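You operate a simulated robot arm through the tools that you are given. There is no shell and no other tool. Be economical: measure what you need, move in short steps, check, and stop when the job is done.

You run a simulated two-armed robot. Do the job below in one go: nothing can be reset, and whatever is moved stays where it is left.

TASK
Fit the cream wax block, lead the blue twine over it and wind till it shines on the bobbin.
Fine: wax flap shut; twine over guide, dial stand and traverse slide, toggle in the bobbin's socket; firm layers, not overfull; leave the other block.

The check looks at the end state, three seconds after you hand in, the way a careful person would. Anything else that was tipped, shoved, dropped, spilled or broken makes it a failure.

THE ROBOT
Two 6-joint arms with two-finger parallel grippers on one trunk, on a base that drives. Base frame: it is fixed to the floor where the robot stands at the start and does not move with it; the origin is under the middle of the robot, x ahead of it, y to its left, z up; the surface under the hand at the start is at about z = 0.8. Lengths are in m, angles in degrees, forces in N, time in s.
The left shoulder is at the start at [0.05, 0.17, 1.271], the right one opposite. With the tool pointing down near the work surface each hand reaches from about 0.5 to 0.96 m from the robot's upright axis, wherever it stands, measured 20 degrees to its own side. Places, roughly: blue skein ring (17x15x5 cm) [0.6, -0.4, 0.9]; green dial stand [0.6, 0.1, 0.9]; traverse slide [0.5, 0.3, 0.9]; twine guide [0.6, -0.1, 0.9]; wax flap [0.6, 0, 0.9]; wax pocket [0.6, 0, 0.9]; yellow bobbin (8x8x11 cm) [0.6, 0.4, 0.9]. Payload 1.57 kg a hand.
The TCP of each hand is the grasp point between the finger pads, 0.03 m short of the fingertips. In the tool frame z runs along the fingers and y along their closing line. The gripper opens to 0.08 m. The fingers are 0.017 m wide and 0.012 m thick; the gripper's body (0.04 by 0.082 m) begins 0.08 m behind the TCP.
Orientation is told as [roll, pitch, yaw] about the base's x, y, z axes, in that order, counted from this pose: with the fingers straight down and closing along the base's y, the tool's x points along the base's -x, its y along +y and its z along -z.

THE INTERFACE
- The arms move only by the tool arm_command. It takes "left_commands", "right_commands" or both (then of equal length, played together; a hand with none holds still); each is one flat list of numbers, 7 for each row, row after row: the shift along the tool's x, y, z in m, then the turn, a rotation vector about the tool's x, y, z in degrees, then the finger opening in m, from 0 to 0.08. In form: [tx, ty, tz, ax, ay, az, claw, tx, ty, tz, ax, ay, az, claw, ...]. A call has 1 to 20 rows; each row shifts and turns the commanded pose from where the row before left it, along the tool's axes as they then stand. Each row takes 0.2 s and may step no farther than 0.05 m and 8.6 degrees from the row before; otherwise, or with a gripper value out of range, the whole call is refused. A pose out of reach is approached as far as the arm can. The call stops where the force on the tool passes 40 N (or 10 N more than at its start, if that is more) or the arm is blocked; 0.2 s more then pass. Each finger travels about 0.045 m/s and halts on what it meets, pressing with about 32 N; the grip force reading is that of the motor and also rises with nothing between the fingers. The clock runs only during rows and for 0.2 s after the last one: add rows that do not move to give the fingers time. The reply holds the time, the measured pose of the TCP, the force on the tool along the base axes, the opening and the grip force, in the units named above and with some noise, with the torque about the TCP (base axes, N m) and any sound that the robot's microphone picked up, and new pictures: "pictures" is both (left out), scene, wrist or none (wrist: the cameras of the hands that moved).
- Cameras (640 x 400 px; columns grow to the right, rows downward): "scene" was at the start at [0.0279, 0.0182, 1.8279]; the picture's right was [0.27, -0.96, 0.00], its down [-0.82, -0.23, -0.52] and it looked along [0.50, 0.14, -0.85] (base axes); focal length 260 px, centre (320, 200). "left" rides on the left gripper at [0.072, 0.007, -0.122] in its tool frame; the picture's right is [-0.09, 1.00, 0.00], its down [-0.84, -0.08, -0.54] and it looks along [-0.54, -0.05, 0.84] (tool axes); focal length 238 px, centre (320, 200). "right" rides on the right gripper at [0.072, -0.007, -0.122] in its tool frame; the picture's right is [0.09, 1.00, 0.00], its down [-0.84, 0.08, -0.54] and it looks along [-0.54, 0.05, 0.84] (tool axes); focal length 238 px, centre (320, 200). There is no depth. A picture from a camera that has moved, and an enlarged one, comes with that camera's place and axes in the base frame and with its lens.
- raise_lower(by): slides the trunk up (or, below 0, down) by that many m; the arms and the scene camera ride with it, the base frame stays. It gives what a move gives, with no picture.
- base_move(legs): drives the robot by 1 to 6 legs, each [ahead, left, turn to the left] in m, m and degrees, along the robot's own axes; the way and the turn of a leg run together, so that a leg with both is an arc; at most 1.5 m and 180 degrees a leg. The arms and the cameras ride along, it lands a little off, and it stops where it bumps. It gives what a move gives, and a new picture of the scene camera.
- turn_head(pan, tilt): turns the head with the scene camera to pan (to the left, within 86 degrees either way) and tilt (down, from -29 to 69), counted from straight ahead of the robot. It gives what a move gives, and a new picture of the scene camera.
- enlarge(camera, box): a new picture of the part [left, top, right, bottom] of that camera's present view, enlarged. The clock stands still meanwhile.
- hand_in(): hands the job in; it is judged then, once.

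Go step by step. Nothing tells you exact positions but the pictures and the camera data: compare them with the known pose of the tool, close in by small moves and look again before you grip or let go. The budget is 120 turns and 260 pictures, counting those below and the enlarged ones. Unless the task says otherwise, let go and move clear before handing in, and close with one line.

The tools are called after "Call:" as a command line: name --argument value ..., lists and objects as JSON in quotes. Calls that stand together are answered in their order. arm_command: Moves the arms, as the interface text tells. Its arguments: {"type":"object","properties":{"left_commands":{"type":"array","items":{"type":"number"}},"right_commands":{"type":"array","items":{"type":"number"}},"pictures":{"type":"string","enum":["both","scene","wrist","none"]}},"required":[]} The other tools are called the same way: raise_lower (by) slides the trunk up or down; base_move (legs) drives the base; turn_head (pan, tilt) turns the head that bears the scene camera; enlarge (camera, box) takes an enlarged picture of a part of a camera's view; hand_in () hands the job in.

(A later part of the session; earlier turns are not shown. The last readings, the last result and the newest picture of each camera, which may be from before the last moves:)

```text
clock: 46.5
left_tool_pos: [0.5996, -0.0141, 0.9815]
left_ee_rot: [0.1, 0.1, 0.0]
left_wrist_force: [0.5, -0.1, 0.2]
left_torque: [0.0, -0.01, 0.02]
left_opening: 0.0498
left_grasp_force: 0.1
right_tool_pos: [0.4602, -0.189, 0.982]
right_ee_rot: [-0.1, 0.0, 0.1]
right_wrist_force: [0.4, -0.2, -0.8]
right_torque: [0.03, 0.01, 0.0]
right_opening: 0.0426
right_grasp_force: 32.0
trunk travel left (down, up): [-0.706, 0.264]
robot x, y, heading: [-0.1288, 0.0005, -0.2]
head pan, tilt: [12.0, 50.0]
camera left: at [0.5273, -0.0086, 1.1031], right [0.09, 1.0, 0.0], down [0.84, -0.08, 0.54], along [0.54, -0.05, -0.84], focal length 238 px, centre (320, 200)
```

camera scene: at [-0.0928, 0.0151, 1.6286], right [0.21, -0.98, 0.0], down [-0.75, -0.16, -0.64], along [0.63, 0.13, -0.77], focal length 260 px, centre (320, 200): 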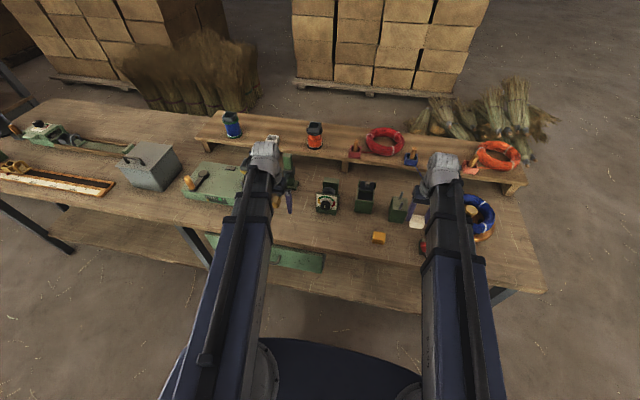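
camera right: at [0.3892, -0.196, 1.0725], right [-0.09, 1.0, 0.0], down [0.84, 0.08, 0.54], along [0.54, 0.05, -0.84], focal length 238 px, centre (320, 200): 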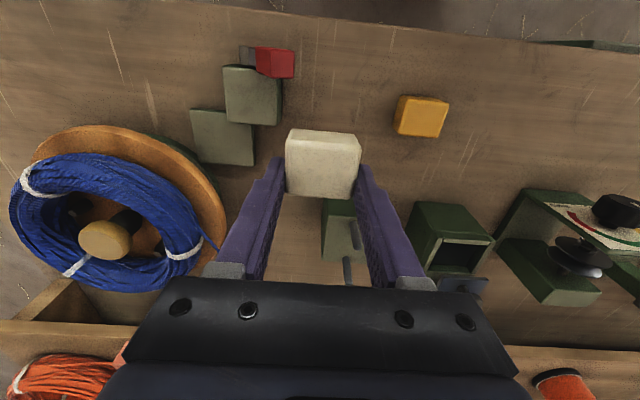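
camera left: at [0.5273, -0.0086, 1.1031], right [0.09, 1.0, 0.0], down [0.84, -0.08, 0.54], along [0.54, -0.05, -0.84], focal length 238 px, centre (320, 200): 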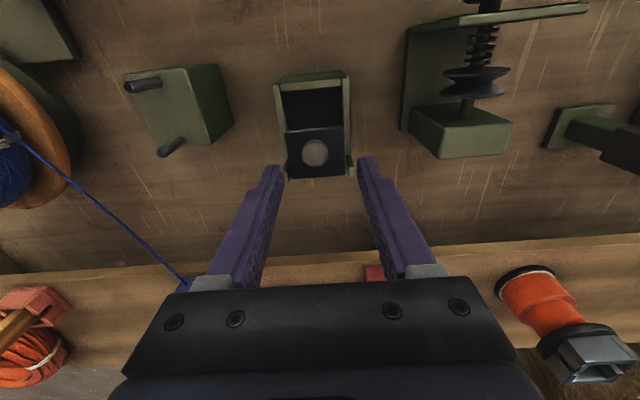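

Call:
arm_command --left_commands '[0.0, -0.004, 0, 0, 0, 0, 0.04]' --pictures "none"

Call:
raise_lower --by -0.049

Call:
arm_command --left_commands '[0, 0, 0, 0, 0, 0, 0.02, 0, 0, 0, 0, 0, 0, 0.01, 0, 0, 0, 0, 0, 0, 0.01]' --pictures "none"

Call:
raise_lower --by 0.007

Call:
arm_command --left_commands '[-0.006, 0, 0, 0, 0, 0, 0.01]' --pictures "none"

Call:
raise_lower --by 0.006

Call:
arm_command --left_commands '[-0.004, 0, 0, 0, 0, 0, 0.01, -0.004, 0, 0, 0, 0, 0, 0.01]' --pictures "none"

Call:
enlarge --camera "left" --box '[240, 60, 400, 220]'

```text
clock: 46.9
left_tool_pos: [0.5997, -0.0188, 0.9823]
left_ee_rot: [-0.1, 0.1, 0.1]
left_wrist_force: [0.8, -0.6, -0.4]
left_torque: [0.0, 0.0, 0.01]
left_opening: 0.04
left_grasp_force: 0.0
right_tool_pos: [0.4609, -0.1908, 0.9805]
right_ee_rot: [-0.1, 0.0, 0.0]
right_wrist_force: [-0.3, -0.1, 0.3]
right_torque: [-0.02, 0.03, 0.0]
right_opening: 0.0425
right_grasp_force: 31.9
trunk travel left (down, up): [-0.706, 0.264]
robot x, y, heading: [-0.1279, 0.0007, -0.0]
head pan, tilt: [12.0, 50.0]
```

```text
clock: 47.8
left_tool_pos: [0.5989, -0.0182, 0.9316]
left_ee_rot: [0.0, 0.1, 0.0]
left_wrist_force: [0.0, 0.4, -0.2]
left_torque: [-0.01, 0.01, -0.04]
left_opening: 0.0401
left_grasp_force: 0.1
right_tool_pos: [0.4604, -0.1901, 0.9326]
right_ee_rot: [-0.2, 0.0, 0.1]
right_wrist_force: [-0.6, 0.0, -0.7]
right_torque: [0.01, 0.0, 0.01]
right_opening: 0.0429
right_grasp_force: 32.7
trunk travel left (down, up): [-0.657, 0.313]
robot x, y, heading: [-0.1302, 0.0001, 0.2]
head pan, tilt: [12.0, 50.0]
```

```text
clock: 48.6
left_tool_pos: [0.5992, -0.0191, 0.9316]
left_ee_rot: [0.0, 0.0, -0.1]
left_wrist_force: [0.1, -1.9, -0.2]
left_torque: [-0.04, 0.01, 0.01]
left_opening: 0.0215
left_grasp_force: 29.4
right_tool_pos: [0.4607, -0.1885, 0.9326]
right_ee_rot: [-0.1, 0.0, 0.0]
right_wrist_force: [-0.4, -0.2, -0.5]
right_torque: [0.0, 0.02, 0.03]
right_opening: 0.043
right_grasp_force: 31.8
trunk travel left (down, up): [-0.657, 0.313]
robot x, y, heading: [-0.1311, 0.0017, -0.0]
head pan, tilt: [12.0, 50.0]
```

```text
clock: 49.1
left_tool_pos: [0.6018, -0.0179, 0.9373]
left_ee_rot: [0.0, 0.0, 0.0]
left_wrist_force: [3.2, -3.2, -19.3]
left_torque: [-0.05, 0.35, -0.05]
left_opening: 0.0215
left_grasp_force: 34.4
right_tool_pos: [0.4613, -0.1909, 0.9382]
right_ee_rot: [-0.2, 0.0, 0.0]
right_wrist_force: [-0.4, 0.2, 0.0]
right_torque: [0.01, -0.02, 0.01]
right_opening: 0.0432
right_grasp_force: 32.0
trunk travel left (down, up): [-0.664, 0.306]
robot x, y, heading: [-0.1333, 0.0007, -0.1]
head pan, tilt: [12.0, 50.0]
```

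```text
clock: 49.5
left_tool_pos: [0.6036, -0.0187, 0.9392]
left_ee_rot: [0.0, 0.1, -0.1]
left_wrist_force: [-15.7, -2.6, -14.6]
left_torque: [-0.02, 1.02, 0.03]
left_opening: 0.0215
left_grasp_force: 34.8
right_tool_pos: [0.4605, -0.1899, 0.9399]
right_ee_rot: [-0.2, 0.0, 0.1]
right_wrist_force: [0.0, 0.7, -0.1]
right_torque: [0.03, -0.03, -0.02]
right_opening: 0.0427
right_grasp_force: 31.6
trunk travel left (down, up): [-0.664, 0.306]
robot x, y, heading: [-0.1309, 0.0031, 0.4]
head pan, tilt: [12.0, 50.0]
```

```text
clock: 50.1
left_tool_pos: [0.6058, -0.0178, 0.9438]
left_ee_rot: [0.0, 0.0, 0.0]
left_wrist_force: [-5.9, -2.6, -14.7]
left_torque: [-0.02, 0.51, 0.02]
left_opening: 0.0211
left_grasp_force: 34.8
right_tool_pos: [0.4619, -0.1913, 0.9444]
right_ee_rot: [-0.1, 0.2, 0.0]
right_wrist_force: [-0.5, 0.6, -0.1]
right_torque: [0.0, -0.01, -0.03]
right_opening: 0.043
right_grasp_force: 32.4
trunk travel left (down, up): [-0.67, 0.3]
robot x, y, heading: [-0.1298, -0.0005, -0.1]
head pan, tilt: [12.0, 50.0]
```

```text
clock: 50.7
left_tool_pos: [0.6083, -0.018, 0.9462]
left_ee_rot: [0.0, 0.4, -0.2]
left_wrist_force: [-22.2, -3.1, -3.0]
left_torque: [-0.09, 1.12, -0.02]
left_opening: 0.0215
left_grasp_force: 34.2
right_tool_pos: [0.4594, -0.1909, 0.9466]
right_ee_rot: [-0.2, -0.1, 0.1]
right_wrist_force: [-0.4, -1.0, -1.1]
right_torque: [0.0, 0.02, 0.0]
right_opening: 0.043
right_grasp_force: 31.9
trunk travel left (down, up): [-0.67, 0.3]
robot x, y, heading: [-0.1302, -0.0042, 0.0]
head pan, tilt: [12.0, 50.0]
```

```text
2.50 times, centred on (320, 140) of left
camera zoom: at [0.537, -0.0126, 1.0689], right [0.09, 1.0, 0.0], down [0.84, -0.08, 0.54], along [0.54, -0.05, -0.84], focal length 596 px, centre (320, 350)
```

zoom: 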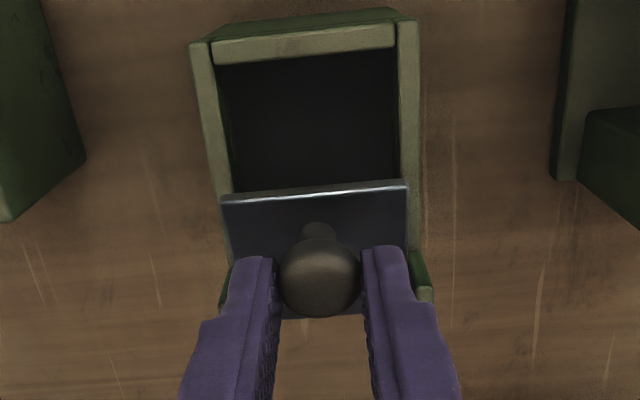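

The flap is following the arc well. I continue to upright and beyond.

Call:
raise_lower --by 0.004

Call:
arm_command --left_commands '[-0.004, 0, 0, 0, 0, 0, 0.01, -0.004, 0, 0, 0, 0, 0, 0.01]' --pictures "none"

Call:
raise_lower --by 0.003

Call:
arm_command --left_commands '[-0.004, 0, 0, 0, 0, 0, 0.01, -0.004, 0, 0, 0, 0, 0, 0.01, -0.004, 0, 0, 0, 0, 0, 0.01]' --pictures "none"

Call:
enlarge --camera "left" --box '[240, 60, 400, 220]'

```text
clock: 51.2
left_tool_pos: [0.6153, -0.0185, 0.9496]
left_ee_rot: [0.0, -0.3, -0.1]
left_wrist_force: [-0.2, -3.9, 5.9]
left_torque: [-0.05, -0.14, -0.01]
left_opening: 0.0218
left_grasp_force: 13.9
right_tool_pos: [0.4608, -0.1913, 0.9492]
right_ee_rot: [-0.1, 0.0, 0.0]
right_wrist_force: [-0.5, -0.9, -1.3]
right_torque: [-0.01, -0.01, 0.0]
right_opening: 0.0426
right_grasp_force: 31.9
trunk travel left (down, up): [-0.674, 0.296]
robot x, y, heading: [-0.1258, -0.0034, -0.0]
head pan, tilt: [12.0, 50.0]
```

```text
clock: 51.8
left_tool_pos: [0.6168, -0.019, 0.9493]
left_ee_rot: [0.0, 0.3, -0.1]
left_wrist_force: [-21.9, -3.9, -0.7]
left_torque: [-0.09, 1.13, 0.0]
left_opening: 0.0217
left_grasp_force: 34.8
right_tool_pos: [0.4585, -0.1902, 0.9507]
right_ee_rot: [0.0, 0.0, 0.0]
right_wrist_force: [0.8, 0.1, -0.9]
right_torque: [0.02, -0.02, 0.01]
right_opening: 0.0427
right_grasp_force: 32.0
trunk travel left (down, up): [-0.674, 0.296]
robot x, y, heading: [-0.132, 0.0017, 0.1]
head pan, tilt: [12.0, 50.0]
```

```text
clock: 52.3
left_tool_pos: [0.6233, -0.0167, 0.9514]
left_ee_rot: [0.1, -0.1, 0.1]
left_wrist_force: [0.6, -0.8, 0.4]
left_torque: [-0.02, 0.02, -0.02]
left_opening: 0.0097
left_grasp_force: 0.1
right_tool_pos: [0.4614, -0.1897, 0.9529]
right_ee_rot: [-0.1, 0.0, 0.1]
right_wrist_force: [-0.2, 0.9, -0.7]
right_torque: [0.01, 0.04, -0.02]
right_opening: 0.043
right_grasp_force: 31.9
trunk travel left (down, up): [-0.677, 0.293]
robot x, y, heading: [-0.1328, -0.0004, -0.1]
head pan, tilt: [12.0, 50.0]
```

```text
clock: 53.1
left_tool_pos: [0.6337, -0.0181, 0.9521]
left_ee_rot: [-0.1, 0.1, 0.0]
left_wrist_force: [0.2, 0.5, -0.3]
left_torque: [0.0, -0.02, 0.04]
left_opening: 0.0102
left_grasp_force: 0.1
right_tool_pos: [0.4605, -0.1894, 0.9529]
right_ee_rot: [-0.1, 0.0, 0.1]
right_wrist_force: [0.2, -0.2, -1.0]
right_torque: [0.02, -0.02, -0.04]
right_opening: 0.0428
right_grasp_force: 32.0
trunk travel left (down, up): [-0.677, 0.293]
robot x, y, heading: [-0.1312, -0.0012, -0.4]
head pan, tilt: [12.0, 50.0]
```

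```text
2.50 times, centred on (320, 140) of left
camera zoom: at [0.5606, -0.0119, 1.0742], right [0.09, 1.0, 0.0], down [0.84, -0.08, 0.54], along [0.54, -0.05, -0.84], focal length 596 px, centre (320, 350)
```

zoom: 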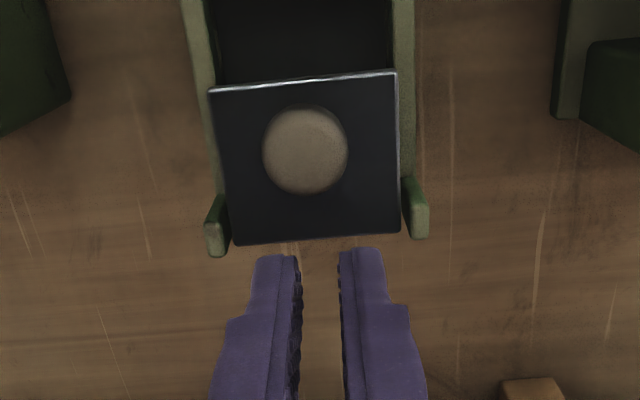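

The flap is spring-loaded and snapped back shut, so shut is its natural state. I'll regrip the wax farther back so I can insert it at a steeper tilt under the flap. First retreat the left hand and set the block down.

Call:
raise_lower --by 0.04

Call:
arm_command --left_commands '[0.0238, 0.0361, 0, 0, 0, 0, 0.03, 0.0238, 0.0361, 0, 0, 0, 0, 0.06, 0.0238, 0.0361, 0, 0, 0, 0, 0.06, 0.0238, 0.0361, 0, 0, 0, 0, 0.07, 0.03, 0.0361, 0, 0, 0, 0, 0.06, 0.03, 0.0361, 0, 0, 0, 0, 0.05, 0.03, 0.0361, 0, 0, 0, 0, 0.05, 0.035, 0.03, 0, 0, 0, 0, 0.05, 0.04, 0.03, 0, 0, 0, 0, 0.08, 0.04, 0.03, 0, 0, 0, 0, 0.08, 0.04, 0.03, 0, 0, 0, 0, 0.08, 0.04, 0.03, 0, 0, 0, 0, 0.08, 0.04, 0.03, 0, 0, 0, 0, 0.08, 0.04, 0.03, 0, 0, 0, 0, 0.08]' --pictures "none"

Call:
arm_command --right_commands '[0.0, 0.045, 0, 0, 0, 0, 0.02, 0.005, 0.045, 0, 0, 0, 0, 0.02, 0.005, 0.045, 0, 0, 0, 0, 0.02, 0.005, 0.045, 0, 0, 0, 0, 0.02, 0.005, 0.025, 0, 0, 0, 0, 0.02]' --pictures "none"

Call:
raise_lower --by -0.13

Call:
enlarge --camera "right" --box '[200, 60, 440, 260]'

```text
clock: 54.0
left_tool_pos: [0.6333, -0.0182, 0.9929]
left_ee_rot: [0.0, 0.0, -0.1]
left_wrist_force: [-0.6, 0.2, 0.1]
left_torque: [-0.04, -0.03, 0.03]
left_opening: 0.0104
left_grasp_force: 0.1
right_tool_pos: [0.4611, -0.1898, 0.9915]
right_ee_rot: [-0.1, 0.1, 0.0]
right_wrist_force: [-0.6, 0.0, 0.0]
right_torque: [-0.03, -0.02, 0.0]
right_opening: 0.0427
right_grasp_force: 32.4
trunk travel left (down, up): [-0.717, 0.253]
robot x, y, heading: [-0.1318, -0.0025, -0.2]
head pan, tilt: [12.0, 50.0]
```

```text
clock: 57.0
left_tool_pos: [0.1953, 0.4702, 0.9922]
left_ee_rot: [-0.2, 0.1, 0.0]
left_wrist_force: [-0.1, -0.4, -0.1]
left_torque: [-0.01, -0.01, -0.01]
left_opening: 0.0801
left_grasp_force: 0.1
left hand out of reach, approached as far as the arm can: row 12, 13, 14
right_tool_pos: [0.4595, -0.1896, 0.9923]
right_ee_rot: [-0.1, 0.0, 0.1]
right_wrist_force: [-0.3, -0.1, -1.0]
right_torque: [0.01, -0.05, -0.01]
right_opening: 0.0426
right_grasp_force: 32.1
trunk travel left (down, up): [-0.717, 0.253]
robot x, y, heading: [-0.1302, 0.0029, 0.1]
head pan, tilt: [12.0, 50.0]
```

```text
clock: 58.2
left_tool_pos: [0.1964, 0.4689, 0.9912]
left_ee_rot: [-0.1, 0.0, -0.1]
left_wrist_force: [0.8, 0.2, 0.6]
left_torque: [0.02, 0.05, -0.01]
left_opening: 0.08
left_grasp_force: 0.0
right_tool_pos: [0.4412, 0.017, 0.9928]
right_ee_rot: [-0.2, 0.0, 0.0]
right_wrist_force: [-0.1, -1.1, 0.3]
right_torque: [-0.01, 0.04, -0.02]
right_opening: 0.0429
right_grasp_force: 32.1
trunk travel left (down, up): [-0.717, 0.253]
robot x, y, heading: [-0.1251, 0.0013, -0.1]
head pan, tilt: [12.0, 50.0]
```

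```text
clock: 59.7
left_tool_pos: [0.1965, 0.469, 0.8626]
left_ee_rot: [-0.2, 0.0, 0.0]
left_wrist_force: [-0.4, -0.5, -0.8]
left_torque: [0.01, -0.02, 0.01]
left_opening: 0.0803
left_grasp_force: 0.1
right_tool_pos: [0.4409, 0.0168, 0.8611]
right_ee_rot: [-0.1, 0.0, 0.0]
right_wrist_force: [0.1, 0.9, 0.9]
right_torque: [-0.02, -0.02, 0.03]
right_opening: 0.0426
right_grasp_force: 32.2
trunk travel left (down, up): [-0.587, 0.383]
robot x, y, heading: [-0.1305, 0.0013, 0.1]
head pan, tilt: [12.0, 50.0]
```

```text
2.00 times, centred on (320, 160) of right
camera zoom: at [0.3692, 0.0114, 0.9837], right [-0.09, 1.0, 0.0], down [0.84, 0.08, 0.54], along [0.54, 0.05, -0.84], focal length 477 px, centre (320, 280)
```

zoom: 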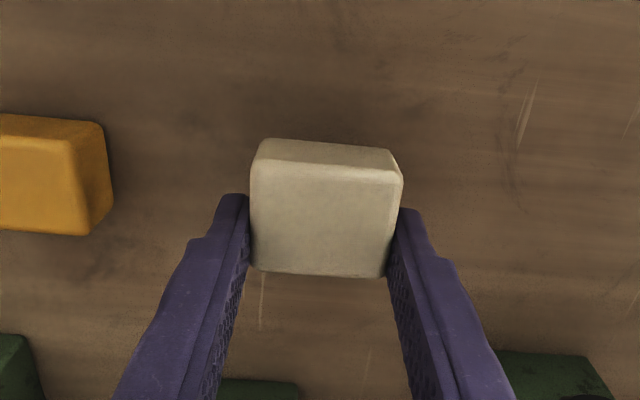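

Call:
raise_lower --by -0.0195

Call:
arm_command --right_commands '[0, 0, 0, 0, 0, 0, 0.06, 0, 0, 0, 0, 0, 0, 0.06, 0.0165, -0.001, 0, 0, 0, 0, 0.06, 0, 0, 0, 0, 0, 0, 0.06]' --pictures "none"

Call:
enlarge --camera "right" --box '[200, 60, 440, 260]'

```text
clock: 60.4
left_tool_pos: [0.196, 0.4696, 0.8418]
left_ee_rot: [-0.2, 0.1, 0.0]
left_wrist_force: [0.4, -0.4, 0.6]
left_torque: [-0.02, -0.04, 0.0]
left_opening: 0.0802
left_grasp_force: 0.1
right_tool_pos: [0.4401, 0.0173, 0.8433]
right_ee_rot: [-0.1, 0.0, 0.1]
right_wrist_force: [0.0, 0.5, -0.1]
right_torque: [0.02, 0.0, -0.02]
right_opening: 0.0427
right_grasp_force: 32.1
trunk travel left (down, up): [-0.568, 0.402]
robot x, y, heading: [-0.1299, -0.0016, 0.1]
head pan, tilt: [12.0, 50.0]
```

```text
clock: 61.4
left_tool_pos: [0.1957, 0.469, 0.842]
left_ee_rot: [-0.1, 0.1, 0.0]
left_wrist_force: [0.5, 0.3, 0.2]
left_torque: [0.01, 0.02, -0.02]
left_opening: 0.0801
left_grasp_force: 0.1
right_tool_pos: [0.424, 0.0153, 0.844]
right_ee_rot: [-0.1, -0.1, 0.1]
right_wrist_force: [-1.0, -0.1, -0.3]
right_torque: [-0.02, 0.01, 0.04]
right_opening: 0.0602
right_grasp_force: 0.2
trunk travel left (down, up): [-0.568, 0.402]
robot x, y, heading: [-0.1279, 0.0015, 0.0]
head pan, tilt: [12.0, 50.0]
```

```text
2.00 times, centred on (320, 160) of right
camera zoom: at [0.353, 0.0109, 0.9641], right [-0.09, 1.0, 0.0], down [0.84, 0.08, 0.54], along [0.54, 0.05, -0.84], focal length 477 px, centre (320, 280)
```

zoom: 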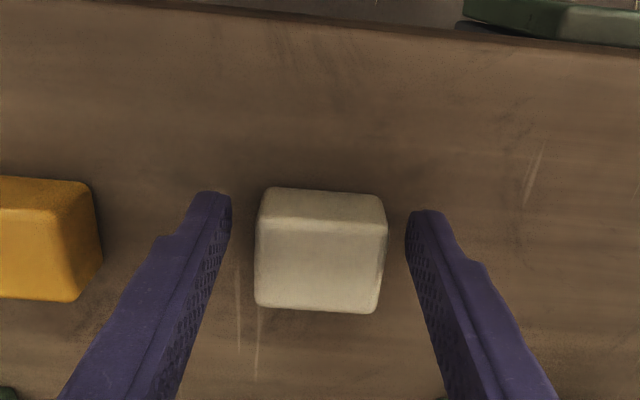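

Block centre at 0.4367; my fingers sit 12.7 mm behind it. I grip, lift, then tilt 30° nose-down in front of the pocket.

Call:
raise_lower --by -0.003

Call:
arm_command --right_commands '[0, 0, 0, 0, 0, 0, 0.04, 0, 0, 0, 0, 0, 0, 0.02, 0, 0, 0, 0, 0, 0, 0.02, 0, 0, 0, 0, 0, 0, 0.02]' --pictures "none"

Call:
raise_lower --by 0.082

Call:
arm_command --right_commands '[-0.04, -0.01, 0, 0, 0, 0, 0.02, -0.04, -0.01, 0, 0, 0, 0, 0.02, -0.036, -0.0125, 0, 0, 0, 0, 0.02, 0, 0, 0, 0, 6, 0, 0.02, 0, 0, 0, 0, 6, 0, 0.02, 0, 0, 0, 0, 6, 0, 0.02, 0, 0, 0, 0, 6, 0, 0.02, 0, 0, 0, 0, 6, 0, 0.02, 0, 0, 0, 0, 0, 0, 0.02]' --pictures "none"

Call:
enlarge --camera "right" --box '[220, 100, 420, 280]'

Call:
enlarge --camera "scene" --box '[318, 150, 390, 220]'

```text
clock: 61.9
left_tool_pos: [0.1954, 0.4697, 0.8407]
left_ee_rot: [-0.2, 0.1, -0.1]
left_wrist_force: [-0.2, 0.2, -0.1]
left_torque: [0.03, 0.01, 0.0]
left_opening: 0.08
left_grasp_force: 0.0
right_tool_pos: [0.4241, 0.0156, 0.8393]
right_ee_rot: [-0.2, 0.0, 0.0]
right_wrist_force: [0.2, -0.7, -0.4]
right_torque: [0.02, 0.01, 0.02]
right_opening: 0.0602
right_grasp_force: 0.0
trunk travel left (down, up): [-0.565, 0.405]
robot x, y, heading: [-0.1289, 0.0009, -0.2]
head pan, tilt: [12.0, 50.0]
```

```text
clock: 62.9
left_tool_pos: [0.1956, 0.4688, 0.8391]
left_ee_rot: [-0.1, 0.1, 0.0]
left_wrist_force: [0.1, -0.5, -0.8]
left_torque: [0.0, 0.0, -0.02]
left_opening: 0.0798
left_grasp_force: 0.0
right_tool_pos: [0.4245, 0.0165, 0.8398]
right_ee_rot: [0.0, 0.0, 0.0]
right_wrist_force: [-0.4, -0.2, -0.4]
right_torque: [0.0, 0.03, -0.02]
right_opening: 0.0431
right_grasp_force: 32.2
trunk travel left (down, up): [-0.565, 0.405]
robot x, y, heading: [-0.1333, 0.002, 0.1]
head pan, tilt: [12.0, 50.0]
```

```text
clock: 64.1
left_tool_pos: [0.1948, 0.4694, 0.922]
left_ee_rot: [-0.1, 0.1, 0.0]
left_wrist_force: [-0.8, 0.0, 0.7]
left_torque: [0.0, -0.01, -0.02]
left_opening: 0.0799
left_grasp_force: 0.0
right_tool_pos: [0.4261, 0.016, 0.9212]
right_ee_rot: [0.0, 0.1, 0.1]
right_wrist_force: [0.0, -0.2, -0.6]
right_torque: [0.03, 0.03, -0.02]
right_opening: 0.043
right_grasp_force: 32.0
trunk travel left (down, up): [-0.647, 0.323]
robot x, y, heading: [-0.1276, 0.0032, 0.3]
head pan, tilt: [12.0, 50.0]
```

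```text
clock: 66.1
left_tool_pos: [0.1954, 0.4693, 0.9214]
left_ee_rot: [-0.1, 0.1, 0.0]
left_wrist_force: [0.5, -0.5, -0.3]
left_torque: [-0.02, -0.02, -0.02]
left_opening: 0.0797
left_grasp_force: 0.0
right_tool_pos: [0.5405, -0.0144, 0.9436]
right_ee_rot: [0.2, 25.9, -0.1]
right_wrist_force: [0.0, 0.2, -0.3]
right_torque: [-0.01, -0.02, -0.01]
right_opening: 0.0429
right_grasp_force: 32.1
right hand out of reach, approached as far as the arm can: row 5, 6, 7, 8
trunk travel left (down, up): [-0.647, 0.323]
robot x, y, heading: [-0.1337, 0.0002, -0.0]
head pan, tilt: [12.0, 50.0]
```

```text
2.22 times, centred on (320, 190) of right
camera zoom: at [0.5298, -0.0205, 1.0842], right [-0.08, 1.0, 0.04], down [0.99, 0.08, 0.12], along [0.12, 0.05, -0.99], focal length 530 px, centre (320, 222)
```

zoom: 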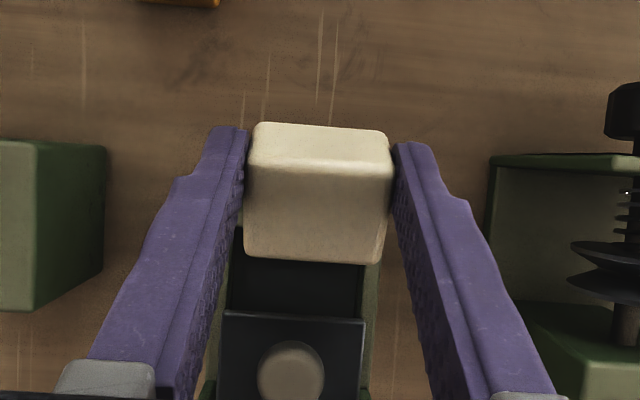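

```text
5.71 times, centred on (354, 185) of scene
camera zoom: at [-0.0928, 0.0155, 1.5991], right [0.21, -0.98, 0.0], down [-0.75, -0.16, -0.64], along [0.63, 0.13, -0.77], focal length 1489 px, centre (126, 286)
```

zoom: 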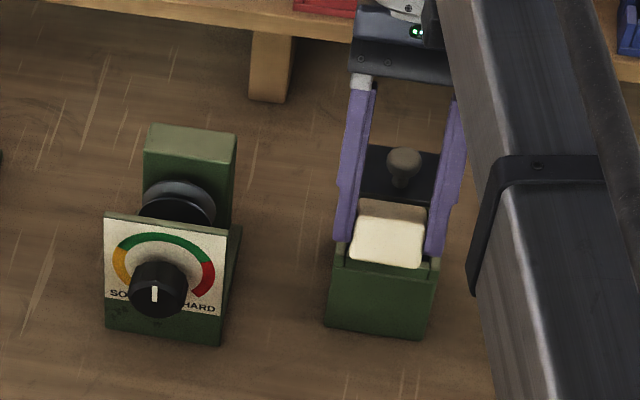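

Call:
arm_command --right_commands '[-0.0093, -0.001, -0.0045, 0, 0, 0, 0.02, -0.0093, -0.001, -0.0045, 0, 0, 0, 0.02, 0, 0, 0, 0, 0, 0, 0.02]' --pictures "none"

Call:
raise_lower --by -0.024

Call:
enlarge --camera "right" --box '[220, 100, 420, 280]'

Call:
enlarge --camera "scene" --box '[318, 150, 390, 220]'

```text
clock: 66.9
left_tool_pos: [0.1953, 0.4688, 0.9224]
left_ee_rot: [-0.1, 0.1, 0.1]
left_wrist_force: [-0.4, 0.8, 0.0]
left_torque: [0.01, 0.01, -0.04]
left_opening: 0.0801
left_grasp_force: 0.2
right_tool_pos: [0.5616, -0.0161, 0.943]
right_ee_rot: [0.2, 25.7, 0.0]
right_wrist_force: [-0.2, 0.1, -0.2]
right_torque: [0.01, 0.0, 0.02]
right_opening: 0.0427
right_grasp_force: 31.9
trunk travel left (down, up): [-0.647, 0.323]
robot x, y, heading: [-0.1271, 0.0026, -0.2]
head pan, tilt: [12.0, 50.0]
```

```text
clock: 67.6
left_tool_pos: [0.1964, 0.4696, 0.8986]
left_ee_rot: [-0.2, 0.1, 0.1]
left_wrist_force: [-0.6, 0.8, -0.1]
left_torque: [0.01, 0.05, 0.02]
left_opening: 0.0801
left_grasp_force: 0.0
right_tool_pos: [0.561, -0.0173, 0.9198]
right_ee_rot: [0.2, 25.9, -0.1]
right_wrist_force: [-0.1, -0.2, 0.3]
right_torque: [0.01, 0.03, 0.0]
right_opening: 0.0429
right_grasp_force: 32.1
trunk travel left (down, up): [-0.623, 0.347]
robot x, y, heading: [-0.1309, -0.0004, 0.1]
head pan, tilt: [12.0, 50.0]
```

```text
2.22 times, centred on (320, 190) of right
camera zoom: at [0.55, -0.0225, 1.0598], right [-0.08, 1.0, 0.04], down [0.99, 0.08, 0.12], along [0.12, 0.05, -0.99], focal length 530 px, centre (320, 222)
```

zoom: 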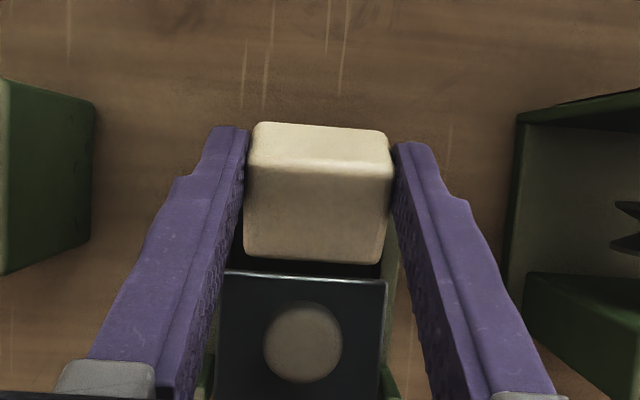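

```text
5.71 times, centred on (354, 185) of scene
camera zoom: at [-0.0926, 0.0154, 1.575], right [0.21, -0.98, 0.0], down [-0.75, -0.16, -0.64], along [0.63, 0.13, -0.77], focal length 1489 px, centre (126, 286)
```

zoom: 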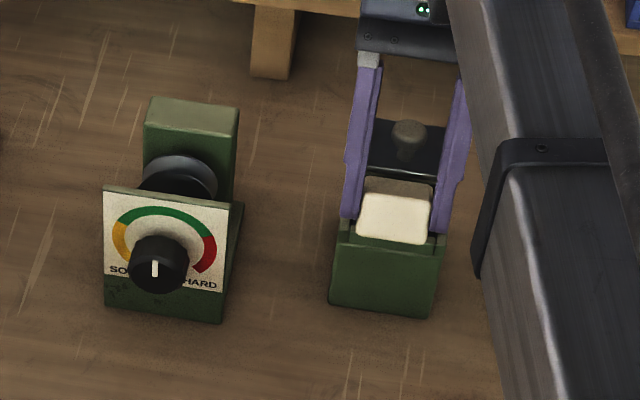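

Call:
arm_command --right_commands '[-0.0036, 0, -0.00175, 0, 0, 0, 0.02]' --pictures "none"

Call:
raise_lower --by -0.004

Call:
arm_command --right_commands '[-0.0054, 0, -0.0026, 0, 0, 0, 0.02]' --pictures "none"

Call:
raise_lower --by -0.004

Call:
arm_command --right_commands '[-0.0045, 0, -0.0022, 0, 0, 0, 0.02]' --pictures "none"

Call:
enlarge --camera "right" --box '[220, 100, 420, 280]'

Call:
enlarge --camera "scene" --box '[318, 150, 390, 220]'

```text
clock: 68.0
left_tool_pos: [0.1949, 0.4701, 0.8983]
left_ee_rot: [-0.1, 0.2, 0.0]
left_wrist_force: [-0.3, 0.6, -0.5]
left_torque: [-0.01, -0.01, 0.04]
left_opening: 0.0799
left_grasp_force: 0.1
right_tool_pos: [0.5642, -0.0164, 0.9193]
right_ee_rot: [0.1, 25.9, 0.0]
right_wrist_force: [-5.4, 0.7, -1.3]
right_torque: [0.02, 0.13, -0.02]
right_opening: 0.0427
right_grasp_force: 32.0
trunk travel left (down, up): [-0.623, 0.347]
robot x, y, heading: [-0.1319, 0.0005, 0.1]
head pan, tilt: [12.0, 50.0]
```

```text
clock: 68.5
left_tool_pos: [0.1946, 0.4697, 0.8936]
left_ee_rot: [-0.1, 0.0, -0.1]
left_wrist_force: [-0.8, 0.3, -0.7]
left_torque: [-0.02, -0.01, 0.0]
left_opening: 0.0799
left_grasp_force: 0.1
right_tool_pos: [0.5664, -0.0171, 0.9172]
right_ee_rot: [0.2, 25.7, -0.2]
right_wrist_force: [6.8, -0.4, 25.2]
right_torque: [-0.05, -0.14, 0.05]
right_opening: 0.0428
right_grasp_force: 32.5
trunk travel left (down, up): [-0.619, 0.351]
robot x, y, heading: [-0.1324, 0.0008, -0.1]
head pan, tilt: [12.0, 50.0]
```

```text
clock: 68.9
left_tool_pos: [0.196, 0.4699, 0.8935]
left_ee_rot: [-0.1, 0.1, 0.0]
left_wrist_force: [0.6, -0.9, -1.0]
left_torque: [0.0, -0.02, -0.02]
left_opening: 0.08
left_grasp_force: 0.1
right_tool_pos: [0.5717, -0.0156, 0.9146]
right_ee_rot: [0.2, 25.6, 0.1]
right_wrist_force: [0.5, 0.1, -0.8]
right_torque: [0.01, 0.01, 0.03]
right_opening: 0.0425
right_grasp_force: 31.6
trunk travel left (down, up): [-0.619, 0.351]
robot x, y, heading: [-0.1305, -0.0004, -0.1]
head pan, tilt: [12.0, 50.0]
```

```text
clock: 69.5
left_tool_pos: [0.195, 0.4703, 0.8899]
left_ee_rot: [-0.1, 0.0, 0.0]
left_wrist_force: [0.5, 0.2, 0.0]
left_torque: [-0.03, 0.01, 0.0]
left_opening: 0.0803
left_grasp_force: 0.1
right_tool_pos: [0.571, -0.0171, 0.9118]
right_ee_rot: [0.2, 25.7, 0.1]
right_wrist_force: [8.3, -0.5, 28.2]
right_torque: [-0.05, 0.03, 0.06]
right_opening: 0.0428
right_grasp_force: 31.6
trunk travel left (down, up): [-0.615, 0.355]
robot x, y, heading: [-0.1285, -0.001, -0.0]
head pan, tilt: [12.0, 50.0]
```

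```text
clock: 69.9
left_tool_pos: [0.1955, 0.4693, 0.8884]
left_ee_rot: [-0.1, 0.1, 0.0]
left_wrist_force: [0.4, -0.3, -0.4]
left_torque: [-0.03, 0.0, 0.01]
left_opening: 0.0801
left_grasp_force: 0.1
right_tool_pos: [0.5759, -0.0177, 0.9121]
right_ee_rot: [0.3, 25.6, 0.1]
right_wrist_force: [-1.4, 0.1, 2.6]
right_torque: [-0.03, 0.04, -0.03]
right_opening: 0.0428
right_grasp_force: 32.0
trunk travel left (down, up): [-0.615, 0.355]
robot x, y, heading: [-0.1283, 0.0008, -0.0]
head pan, tilt: [12.0, 50.0]
```

```text
2.22 times, centred on (320, 190) of right
camera zoom: at [0.5635, -0.0225, 1.0518], right [-0.08, 1.0, 0.04], down [0.99, 0.08, 0.13], along [0.12, 0.05, -0.99], focal length 530 px, centre (320, 222)
```

zoom: 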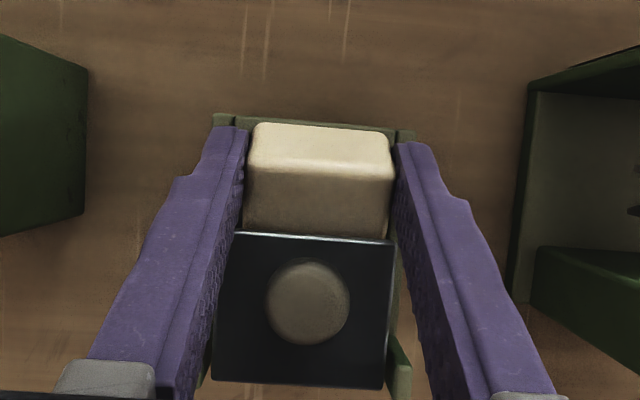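

```text
5.71 times, centred on (354, 185) of scene
camera zoom: at [-0.0939, 0.0156, 1.5667], right [0.21, -0.98, 0.0], down [-0.75, -0.16, -0.64], along [0.63, 0.13, -0.77], focal length 1489 px, centre (126, 286)
```

zoom: 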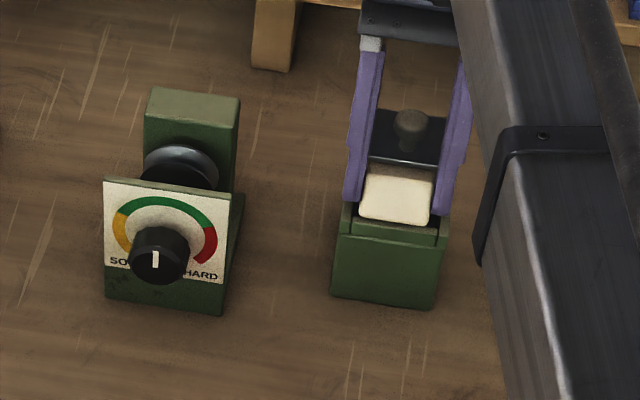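

Excellent: the nose is now under the flap edge, sliding in along the rim. I continue in the same alternating steps.

Call:
raise_lower --by -0.003

Call:
arm_command --right_commands '[-0.0045, 0, -0.0022, 0, 0, 0, 0.02]' --pictures "none"

Call:
raise_lower --by -0.002

Call:
arm_command --right_commands '[-0.0036, 0, -0.0018, 0, 0, 0, 0.02]' --pictures "none"

Call:
enlarge --camera "right" --box '[220, 100, 420, 280]'

Call:
enlarge --camera "scene" --box '[318, 150, 390, 220]'

```text
clock: 70.4
left_tool_pos: [0.1945, 0.47, 0.8876]
left_ee_rot: [-0.1, 0.0, 0.0]
left_wrist_force: [-0.5, 0.1, -0.2]
left_torque: [-0.01, 0.0, -0.01]
left_opening: 0.0802
left_grasp_force: 0.1
right_tool_pos: [0.5755, -0.0156, 0.9105]
right_ee_rot: [0.2, 25.8, 0.0]
right_wrist_force: [2.4, 0.1, 27.1]
right_torque: [-0.02, -0.11, 0.03]
right_opening: 0.043
right_grasp_force: 31.9
trunk travel left (down, up): [-0.612, 0.358]
robot x, y, heading: [-0.1307, 0.0002, 0.2]
head pan, tilt: [12.0, 50.0]
```

```text
clock: 70.8
left_tool_pos: [0.1941, 0.4716, 0.8879]
left_ee_rot: [-0.1, 0.1, 0.0]
left_wrist_force: [0.5, -0.4, 0.0]
left_torque: [0.01, 0.02, 0.02]
left_opening: 0.0802
left_grasp_force: 0.1
right_tool_pos: [0.5774, -0.0169, 0.9103]
right_ee_rot: [0.3, 25.7, 0.0]
right_wrist_force: [-8.1, -0.5, 18.5]
right_torque: [-0.06, 0.17, 0.0]
right_opening: 0.0427
right_grasp_force: 32.3
trunk travel left (down, up): [-0.612, 0.358]
robot x, y, heading: [-0.1292, -0.0031, -0.0]
head pan, tilt: [12.0, 50.0]
```

```text
clock: 71.3
left_tool_pos: [0.1949, 0.4699, 0.8846]
left_ee_rot: [-0.1, 0.0, 0.0]
left_wrist_force: [0.4, 0.1, 1.0]
left_torque: [0.0, 0.01, 0.0]
left_opening: 0.0802
left_grasp_force: 0.1
right_tool_pos: [0.5797, -0.0165, 0.9085]
right_ee_rot: [0.2, 25.6, -0.1]
right_wrist_force: [-6.9, 0.1, 25.0]
right_torque: [-0.05, 0.0, -0.04]
right_opening: 0.0428
right_grasp_force: 32.2
trunk travel left (down, up): [-0.61, 0.36]
robot x, y, heading: [-0.1325, -0.0016, 0.2]
head pan, tilt: [12.0, 50.0]
```

```text
clock: 71.7
left_tool_pos: [0.1939, 0.4695, 0.885]
left_ee_rot: [-0.1, 0.0, 0.0]
left_wrist_force: [-0.2, 0.3, 0.2]
left_torque: [-0.01, -0.03, 0.02]
left_opening: 0.0799
left_grasp_force: 0.1
right_tool_pos: [0.58, -0.0167, 0.9095]
right_ee_rot: [0.1, 26.0, 0.0]
right_wrist_force: [-31.9, -0.2, 2.8]
right_torque: [0.2, 0.16, -0.48]
right_opening: 0.0431
right_grasp_force: 32.3
trunk travel left (down, up): [-0.61, 0.36]
robot x, y, heading: [-0.134, -0.0028, 0.1]
head pan, tilt: [12.0, 50.0]
```

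```text
2.22 times, centred on (320, 190) of right
camera zoom: at [0.5682, -0.0223, 1.0491], right [-0.08, 1.0, 0.04], down [0.99, 0.08, 0.12], along [0.12, 0.05, -0.99], focal length 530 px, centre (320, 222)
```

zoom: 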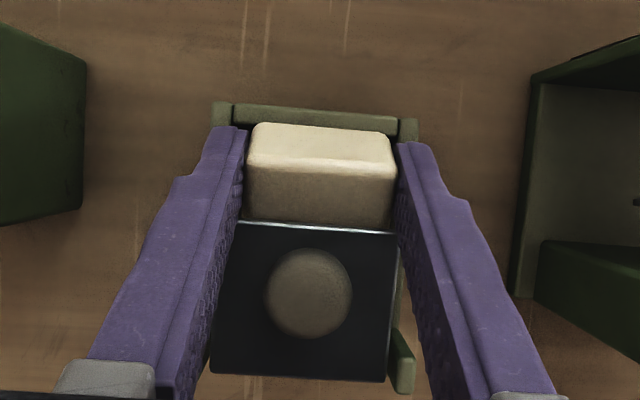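

```text
5.71 times, centred on (354, 185) of scene
camera zoom: at [-0.097, 0.0154, 1.5618], right [0.21, -0.98, 0.0], down [-0.75, -0.16, -0.64], along [0.63, 0.13, -0.76], focal length 1489 px, centre (126, 286)
```

zoom: 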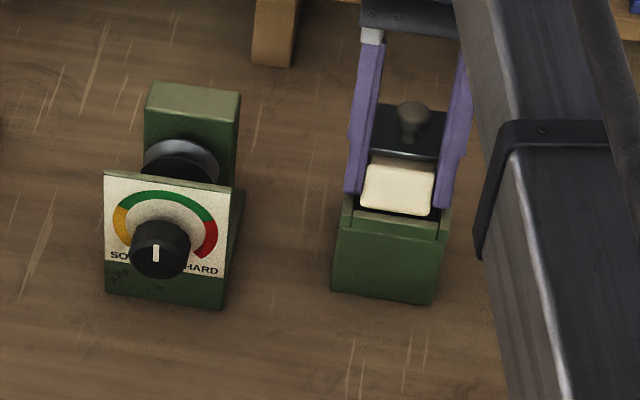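

The block is now inside the opening (dark gap behind its tail), against the far wall. I ease back 2 mm and let go.

Call:
arm_command --right_commands '[0.0018, 0, 0.0009, 0, 0, 0, 0.02, 0, 0, 0, 0, 0, 0, 0.065, 0, 0, 0, 0, 0, 0, 0.065, 0, 0, 0, 0, 0, 0, 0.065]' --pictures "none"

Call:
enlarge --camera "right" --box '[220, 100, 420, 280]'

Call:
enlarge --camera "scene" --box '[318, 150, 390, 220]'

```text
clock: 72.7
left_tool_pos: [0.1943, 0.4714, 0.8849]
left_ee_rot: [-0.2, -0.1, 0.0]
left_wrist_force: [1.1, -0.9, -0.4]
left_torque: [-0.02, 0.01, 0.0]
left_opening: 0.0798
left_grasp_force: 0.1
right_tool_pos: [0.5804, -0.0161, 0.909]
right_ee_rot: [0.1, 25.9, 0.0]
right_wrist_force: [-24.8, 12.0, 11.4]
right_torque: [-0.25, 0.1, -0.62]
right_opening: 0.0546
right_grasp_force: 0.1
trunk travel left (down, up): [-0.61, 0.36]
robot x, y, heading: [-0.1276, 0.0006, 0.1]
head pan, tilt: [12.0, 50.0]
```

```text
2.22 times, centred on (320, 190) of right
camera zoom: at [0.5686, -0.0212, 1.0495], right [-0.08, 1.0, 0.04], down [0.99, 0.08, 0.12], along [0.12, 0.05, -0.99], focal length 530 px, centre (320, 222)
```

zoom: 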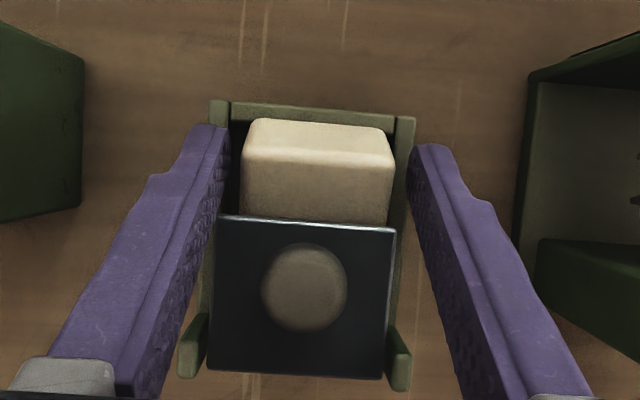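

```text
5.71 times, centred on (354, 185) of scene
camera zoom: at [-0.0968, 0.0169, 1.5623], right [0.21, -0.98, 0.0], down [-0.75, -0.16, -0.64], along [0.63, 0.13, -0.76], focal length 1489 px, centre (126, 286)
```

zoom: 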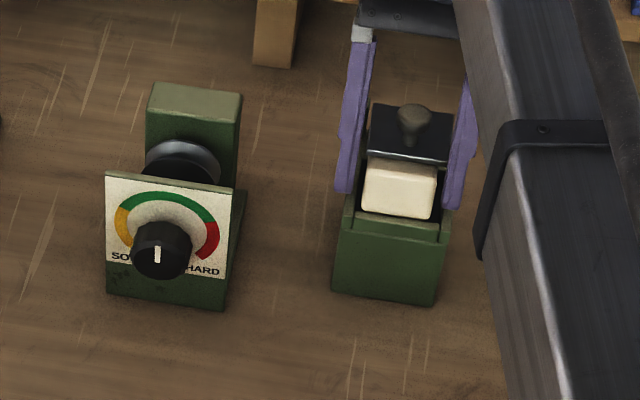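

Call:
arm_command --right_commands '[0.009, 0, 0.0044, 0, 0, 0, 0.065, 0.018, 0, 0.0088, 0, 0, 0, 0.065, 0.018, 0, 0.0088, 0, 0, 0, 0.065]' --pictures "none"

Call:
raise_lower --by 0.04

Call:
arm_command --right_commands '[0, 0, 0, 0, -8, 0, 0.04, 0, 0, 0, 0, -8, 0, 0.0, 0, 0, 0, 0, -8, 0, 0.0, 0, 0, 0, 0, -2, 0, 0.0]' --pictures "none"

Call:
enlarge --camera "right" --box '[220, 100, 420, 280]'

Call:
enlarge --camera "scene" --box '[318, 150, 390, 220]'

```text
clock: 73.1
left_tool_pos: [0.1971, 0.4692, 0.8842]
left_ee_rot: [-0.2, 0.2, -0.1]
left_wrist_force: [-0.7, 0.0, 0.0]
left_torque: [0.01, 0.0, -0.04]
left_opening: 0.08
left_grasp_force: 0.0
right_tool_pos: [0.5826, -0.0194, 0.9069]
right_ee_rot: [0.0, 25.4, -0.2]
right_wrist_force: [3.5, -0.7, 15.0]
right_torque: [0.09, -0.03, 0.0]
right_opening: 0.0646
right_grasp_force: 0.1
trunk travel left (down, up): [-0.61, 0.36]
robot x, y, heading: [-0.1289, -0.001, 0.2]
head pan, tilt: [12.0, 50.0]
stopped in row 1 (right hand): the force on the tool passed its limit at 46 N (the readings are from after the stop); the commanded pose is now the measured one
```

```text
clock: 73.9
left_tool_pos: [0.1955, 0.4697, 0.9246]
left_ee_rot: [-0.1, 0.1, -0.1]
left_wrist_force: [-0.9, 0.6, -0.2]
left_torque: [0.02, 0.05, 0.02]
left_opening: 0.0799
left_grasp_force: 0.0
right_tool_pos: [0.5835, -0.0187, 0.9468]
right_ee_rot: [0.0, 25.4, -0.2]
right_wrist_force: [-0.2, 0.6, 0.2]
right_torque: [0.0, -0.04, -0.01]
right_opening: 0.0652
right_grasp_force: 0.0
trunk travel left (down, up): [-0.65, 0.32]
robot x, y, heading: [-0.1306, 0.0038, -0.1]
head pan, tilt: [12.0, 50.0]
```

```text
clock: 74.5
left_tool_pos: [0.1948, 0.4685, 0.9261]
left_ee_rot: [-0.1, 0.0, -0.2]
left_wrist_force: [-0.2, -0.5, 0.1]
left_torque: [0.01, 0.01, 0.01]
left_opening: 0.0799
left_grasp_force: 0.0
right_tool_pos: [0.5796, -0.0188, 0.9313]
right_ee_rot: [0.4, 12.3, -0.1]
right_wrist_force: [2.7, -0.2, 33.2]
right_torque: [0.63, 0.64, -0.05]
right_opening: 0.0393
right_grasp_force: 14.1
right hand out of reach, approached as far as the arm can: row 1, 2
trunk travel left (down, up): [-0.65, 0.32]
robot x, y, heading: [-0.1282, 0.0012, 0.1]
head pan, tilt: [12.0, 50.0]
stopped in row 2 (right hand): the force on the tool passed its limit at 47 N (the readings are from after the stop); the commanded pose is now the measured one
```

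```text
2.22 times, centred on (320, 190) of right
camera zoom: at [0.5359, -0.0246, 1.0653], right [-0.09, 1.0, 0.02], down [0.93, 0.07, 0.35], along [0.35, 0.05, -0.94], focal length 530 px, centre (320, 222)
```

zoom: 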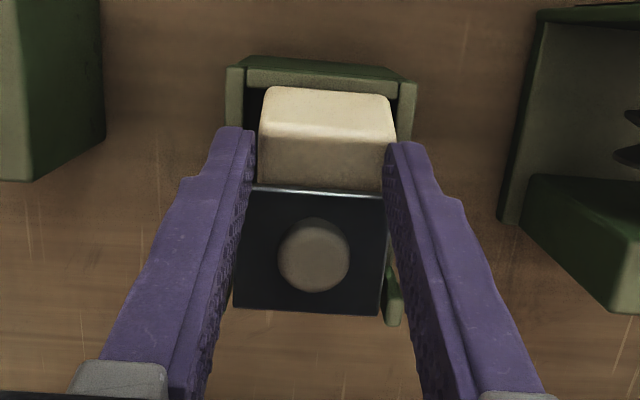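

```text
5.71 times, centred on (354, 185) of scene
camera zoom: at [-0.0946, 0.0154, 1.6029], right [0.21, -0.98, 0.0], down [-0.75, -0.16, -0.64], along [0.63, 0.13, -0.77], focal length 1489 px, centre (126, 286)
```

zoom: 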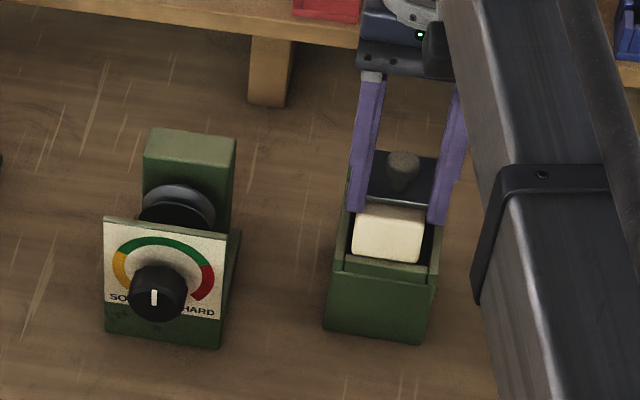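

The fingertips touch the flap's corner; I raise clear first, then I'll press the block's tail down.

Call:
raise_lower --by 0.05

Call:
arm_command --right_commands '[0.003, 0, 0, 0, -8, 0, 0.0, 0.003, 0, 0, 0, -4, 0, 0.0, 0, 0, 0, 0, 0, 0, 0.0, 0, 0.002, 0, 0, 0, 0, 0.0]' --pictures "wrist"

Call:
enlarge --camera "right" --box '[240, 100, 400, 220]'

Call:
enlarge --camera "scene" --box '[318, 150, 390, 220]'

```text
clock: 75.4
left_tool_pos: [0.1969, 0.4686, 0.9742]
left_ee_rot: [-0.1, 0.0, -0.1]
left_wrist_force: [0.4, 0.0, 0.8]
left_torque: [0.01, 0.0, -0.01]
left_opening: 0.0799
left_grasp_force: 0.0
right_tool_pos: [0.5819, -0.0193, 0.9794]
right_ee_rot: [0.2, 12.0, -0.1]
right_wrist_force: [-0.6, -1.1, -0.1]
right_torque: [0.02, -0.01, 0.01]
right_opening: 0.0001
right_grasp_force: 21.5
trunk travel left (down, up): [-0.7, 0.27]
robot x, y, heading: [-0.1331, -0.0001, -0.1]
head pan, tilt: [12.0, 50.0]
```

```text
clock: 76.4
left_tool_pos: [0.1978, 0.469, 0.9747]
left_ee_rot: [-0.1, 0.2, 0.0]
left_wrist_force: [-0.3, 0.3, 0.4]
left_torque: [-0.04, 0.0, 0.01]
left_opening: 0.0799
left_grasp_force: 0.1
right_tool_pos: [0.5755, -0.0173, 0.9745]
right_ee_rot: [0.2, 0.0, -0.1]
right_wrist_force: [0.3, -0.1, -0.3]
right_torque: [-0.01, -0.01, 0.02]
right_opening: 0.0
right_grasp_force: 21.2
right hand out of reach, approached as far as the arm can: row 1
trunk travel left (down, up): [-0.7, 0.27]
robot x, y, heading: [-0.131, -0.0008, -0.2]
head pan, tilt: [12.0, 50.0]
camera right: at [0.5038, -0.022, 1.0961], right [-0.09, 1.0, 0.0], down [0.84, 0.07, 0.54], along [0.54, 0.05, -0.84], focal length 238 px, centre (320, 200)
```

right: 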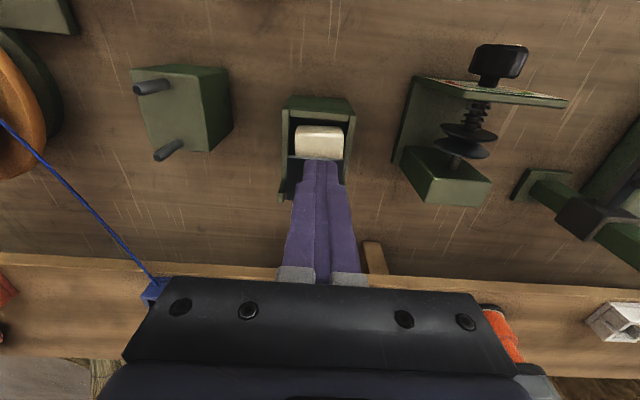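

```text
3.33 times, centred on (320, 160) of right
camera zoom: at [0.5038, -0.022, 1.0961], right [-0.09, 1.0, 0.0], down [0.84, 0.07, 0.54], along [0.54, 0.05, -0.84], focal length 794 px, centre (320, 333)
```

zoom: 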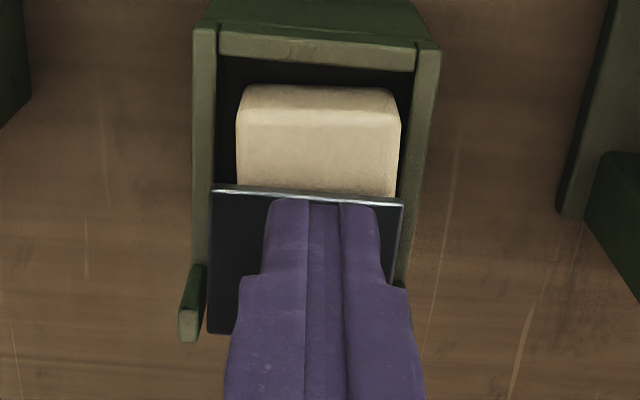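

```text
5.71 times, centred on (354, 185) of scene
camera zoom: at [-0.0925, 0.0154, 1.6521], right [0.21, -0.98, 0.0], down [-0.75, -0.16, -0.64], along [0.63, 0.13, -0.77], focal length 1489 px, centre (126, 286)
```

zoom: 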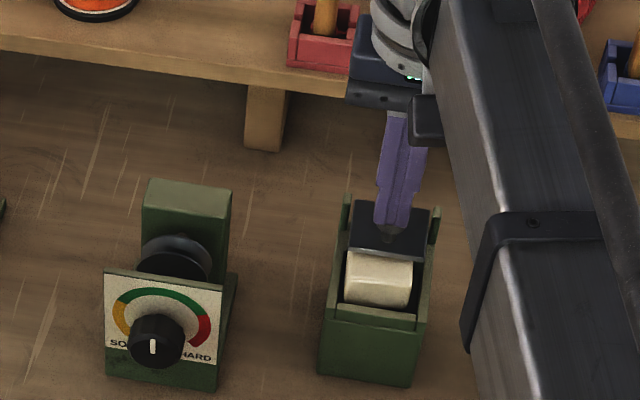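

Call:
arm_command --right_commands '[0.04, 0, 0, 0, 0, 0, 0.0, 0.04, 0, 0, 0, 0, 0, 0.0, 0.02, 0, 0, 0, 0, 0, 0.0]' --pictures "none"

Call:
enlarge --camera "scene" --box '[335, 175, 380, 215]'

Call:
enlarge --camera "right" --box '[250, 140, 400, 280]'

```text
clock: 77.2
left_tool_pos: [0.1964, 0.4709, 0.9758]
left_ee_rot: [-0.1, 0.1, -0.1]
left_wrist_force: [-1.0, 0.0, -0.2]
left_torque: [-0.06, 0.01, 0.01]
left_opening: 0.0798
left_grasp_force: 0.1
right_tool_pos: [0.476, -0.017, 0.9752]
right_ee_rot: [0.3, 0.2, 0.0]
right_wrist_force: [-1.0, -0.5, 0.1]
right_torque: [-0.01, -0.04, 0.01]
right_opening: 0.0
right_grasp_force: 21.6
trunk travel left (down, up): [-0.7, 0.27]
robot x, y, heading: [-0.1353, -0.0021, 0.1]
head pan, tilt: [12.0, 50.0]
```

```text
10.00 times, centred on (358, 195) of scene
camera zoom: at [-0.0927, 0.0154, 1.6521], right [0.21, -0.98, 0.0], down [-0.75, -0.16, -0.64], along [0.63, 0.13, -0.77], focal length 2605 px, centre (-55, 250)
```

zoom: 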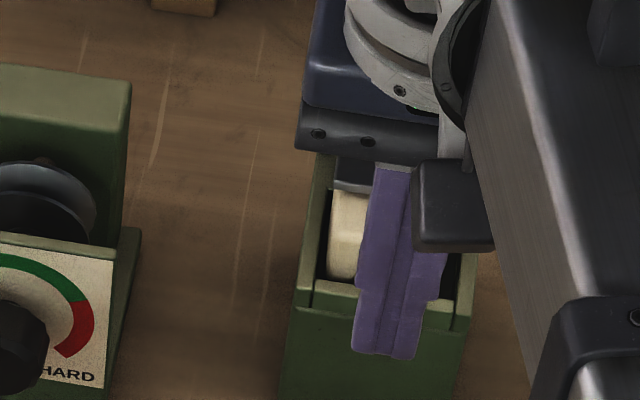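

```text
2.86 times, centred on (325, 210) of right
camera zoom: at [0.4044, -0.023, 1.0963], right [-0.09, 1.0, 0.0], down [0.84, 0.07, 0.54], along [0.54, 0.05, -0.84], focal length 681 px, centre (306, 171)
```

zoom: 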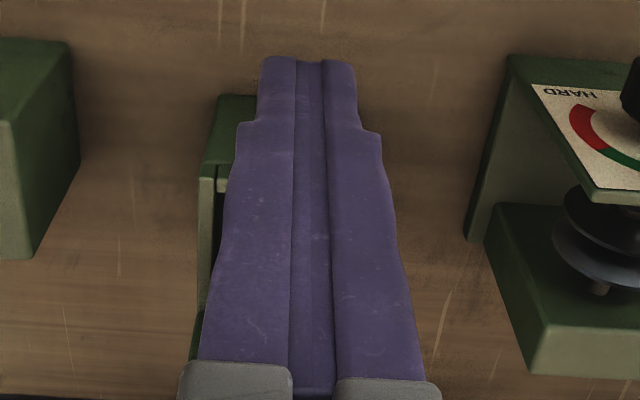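

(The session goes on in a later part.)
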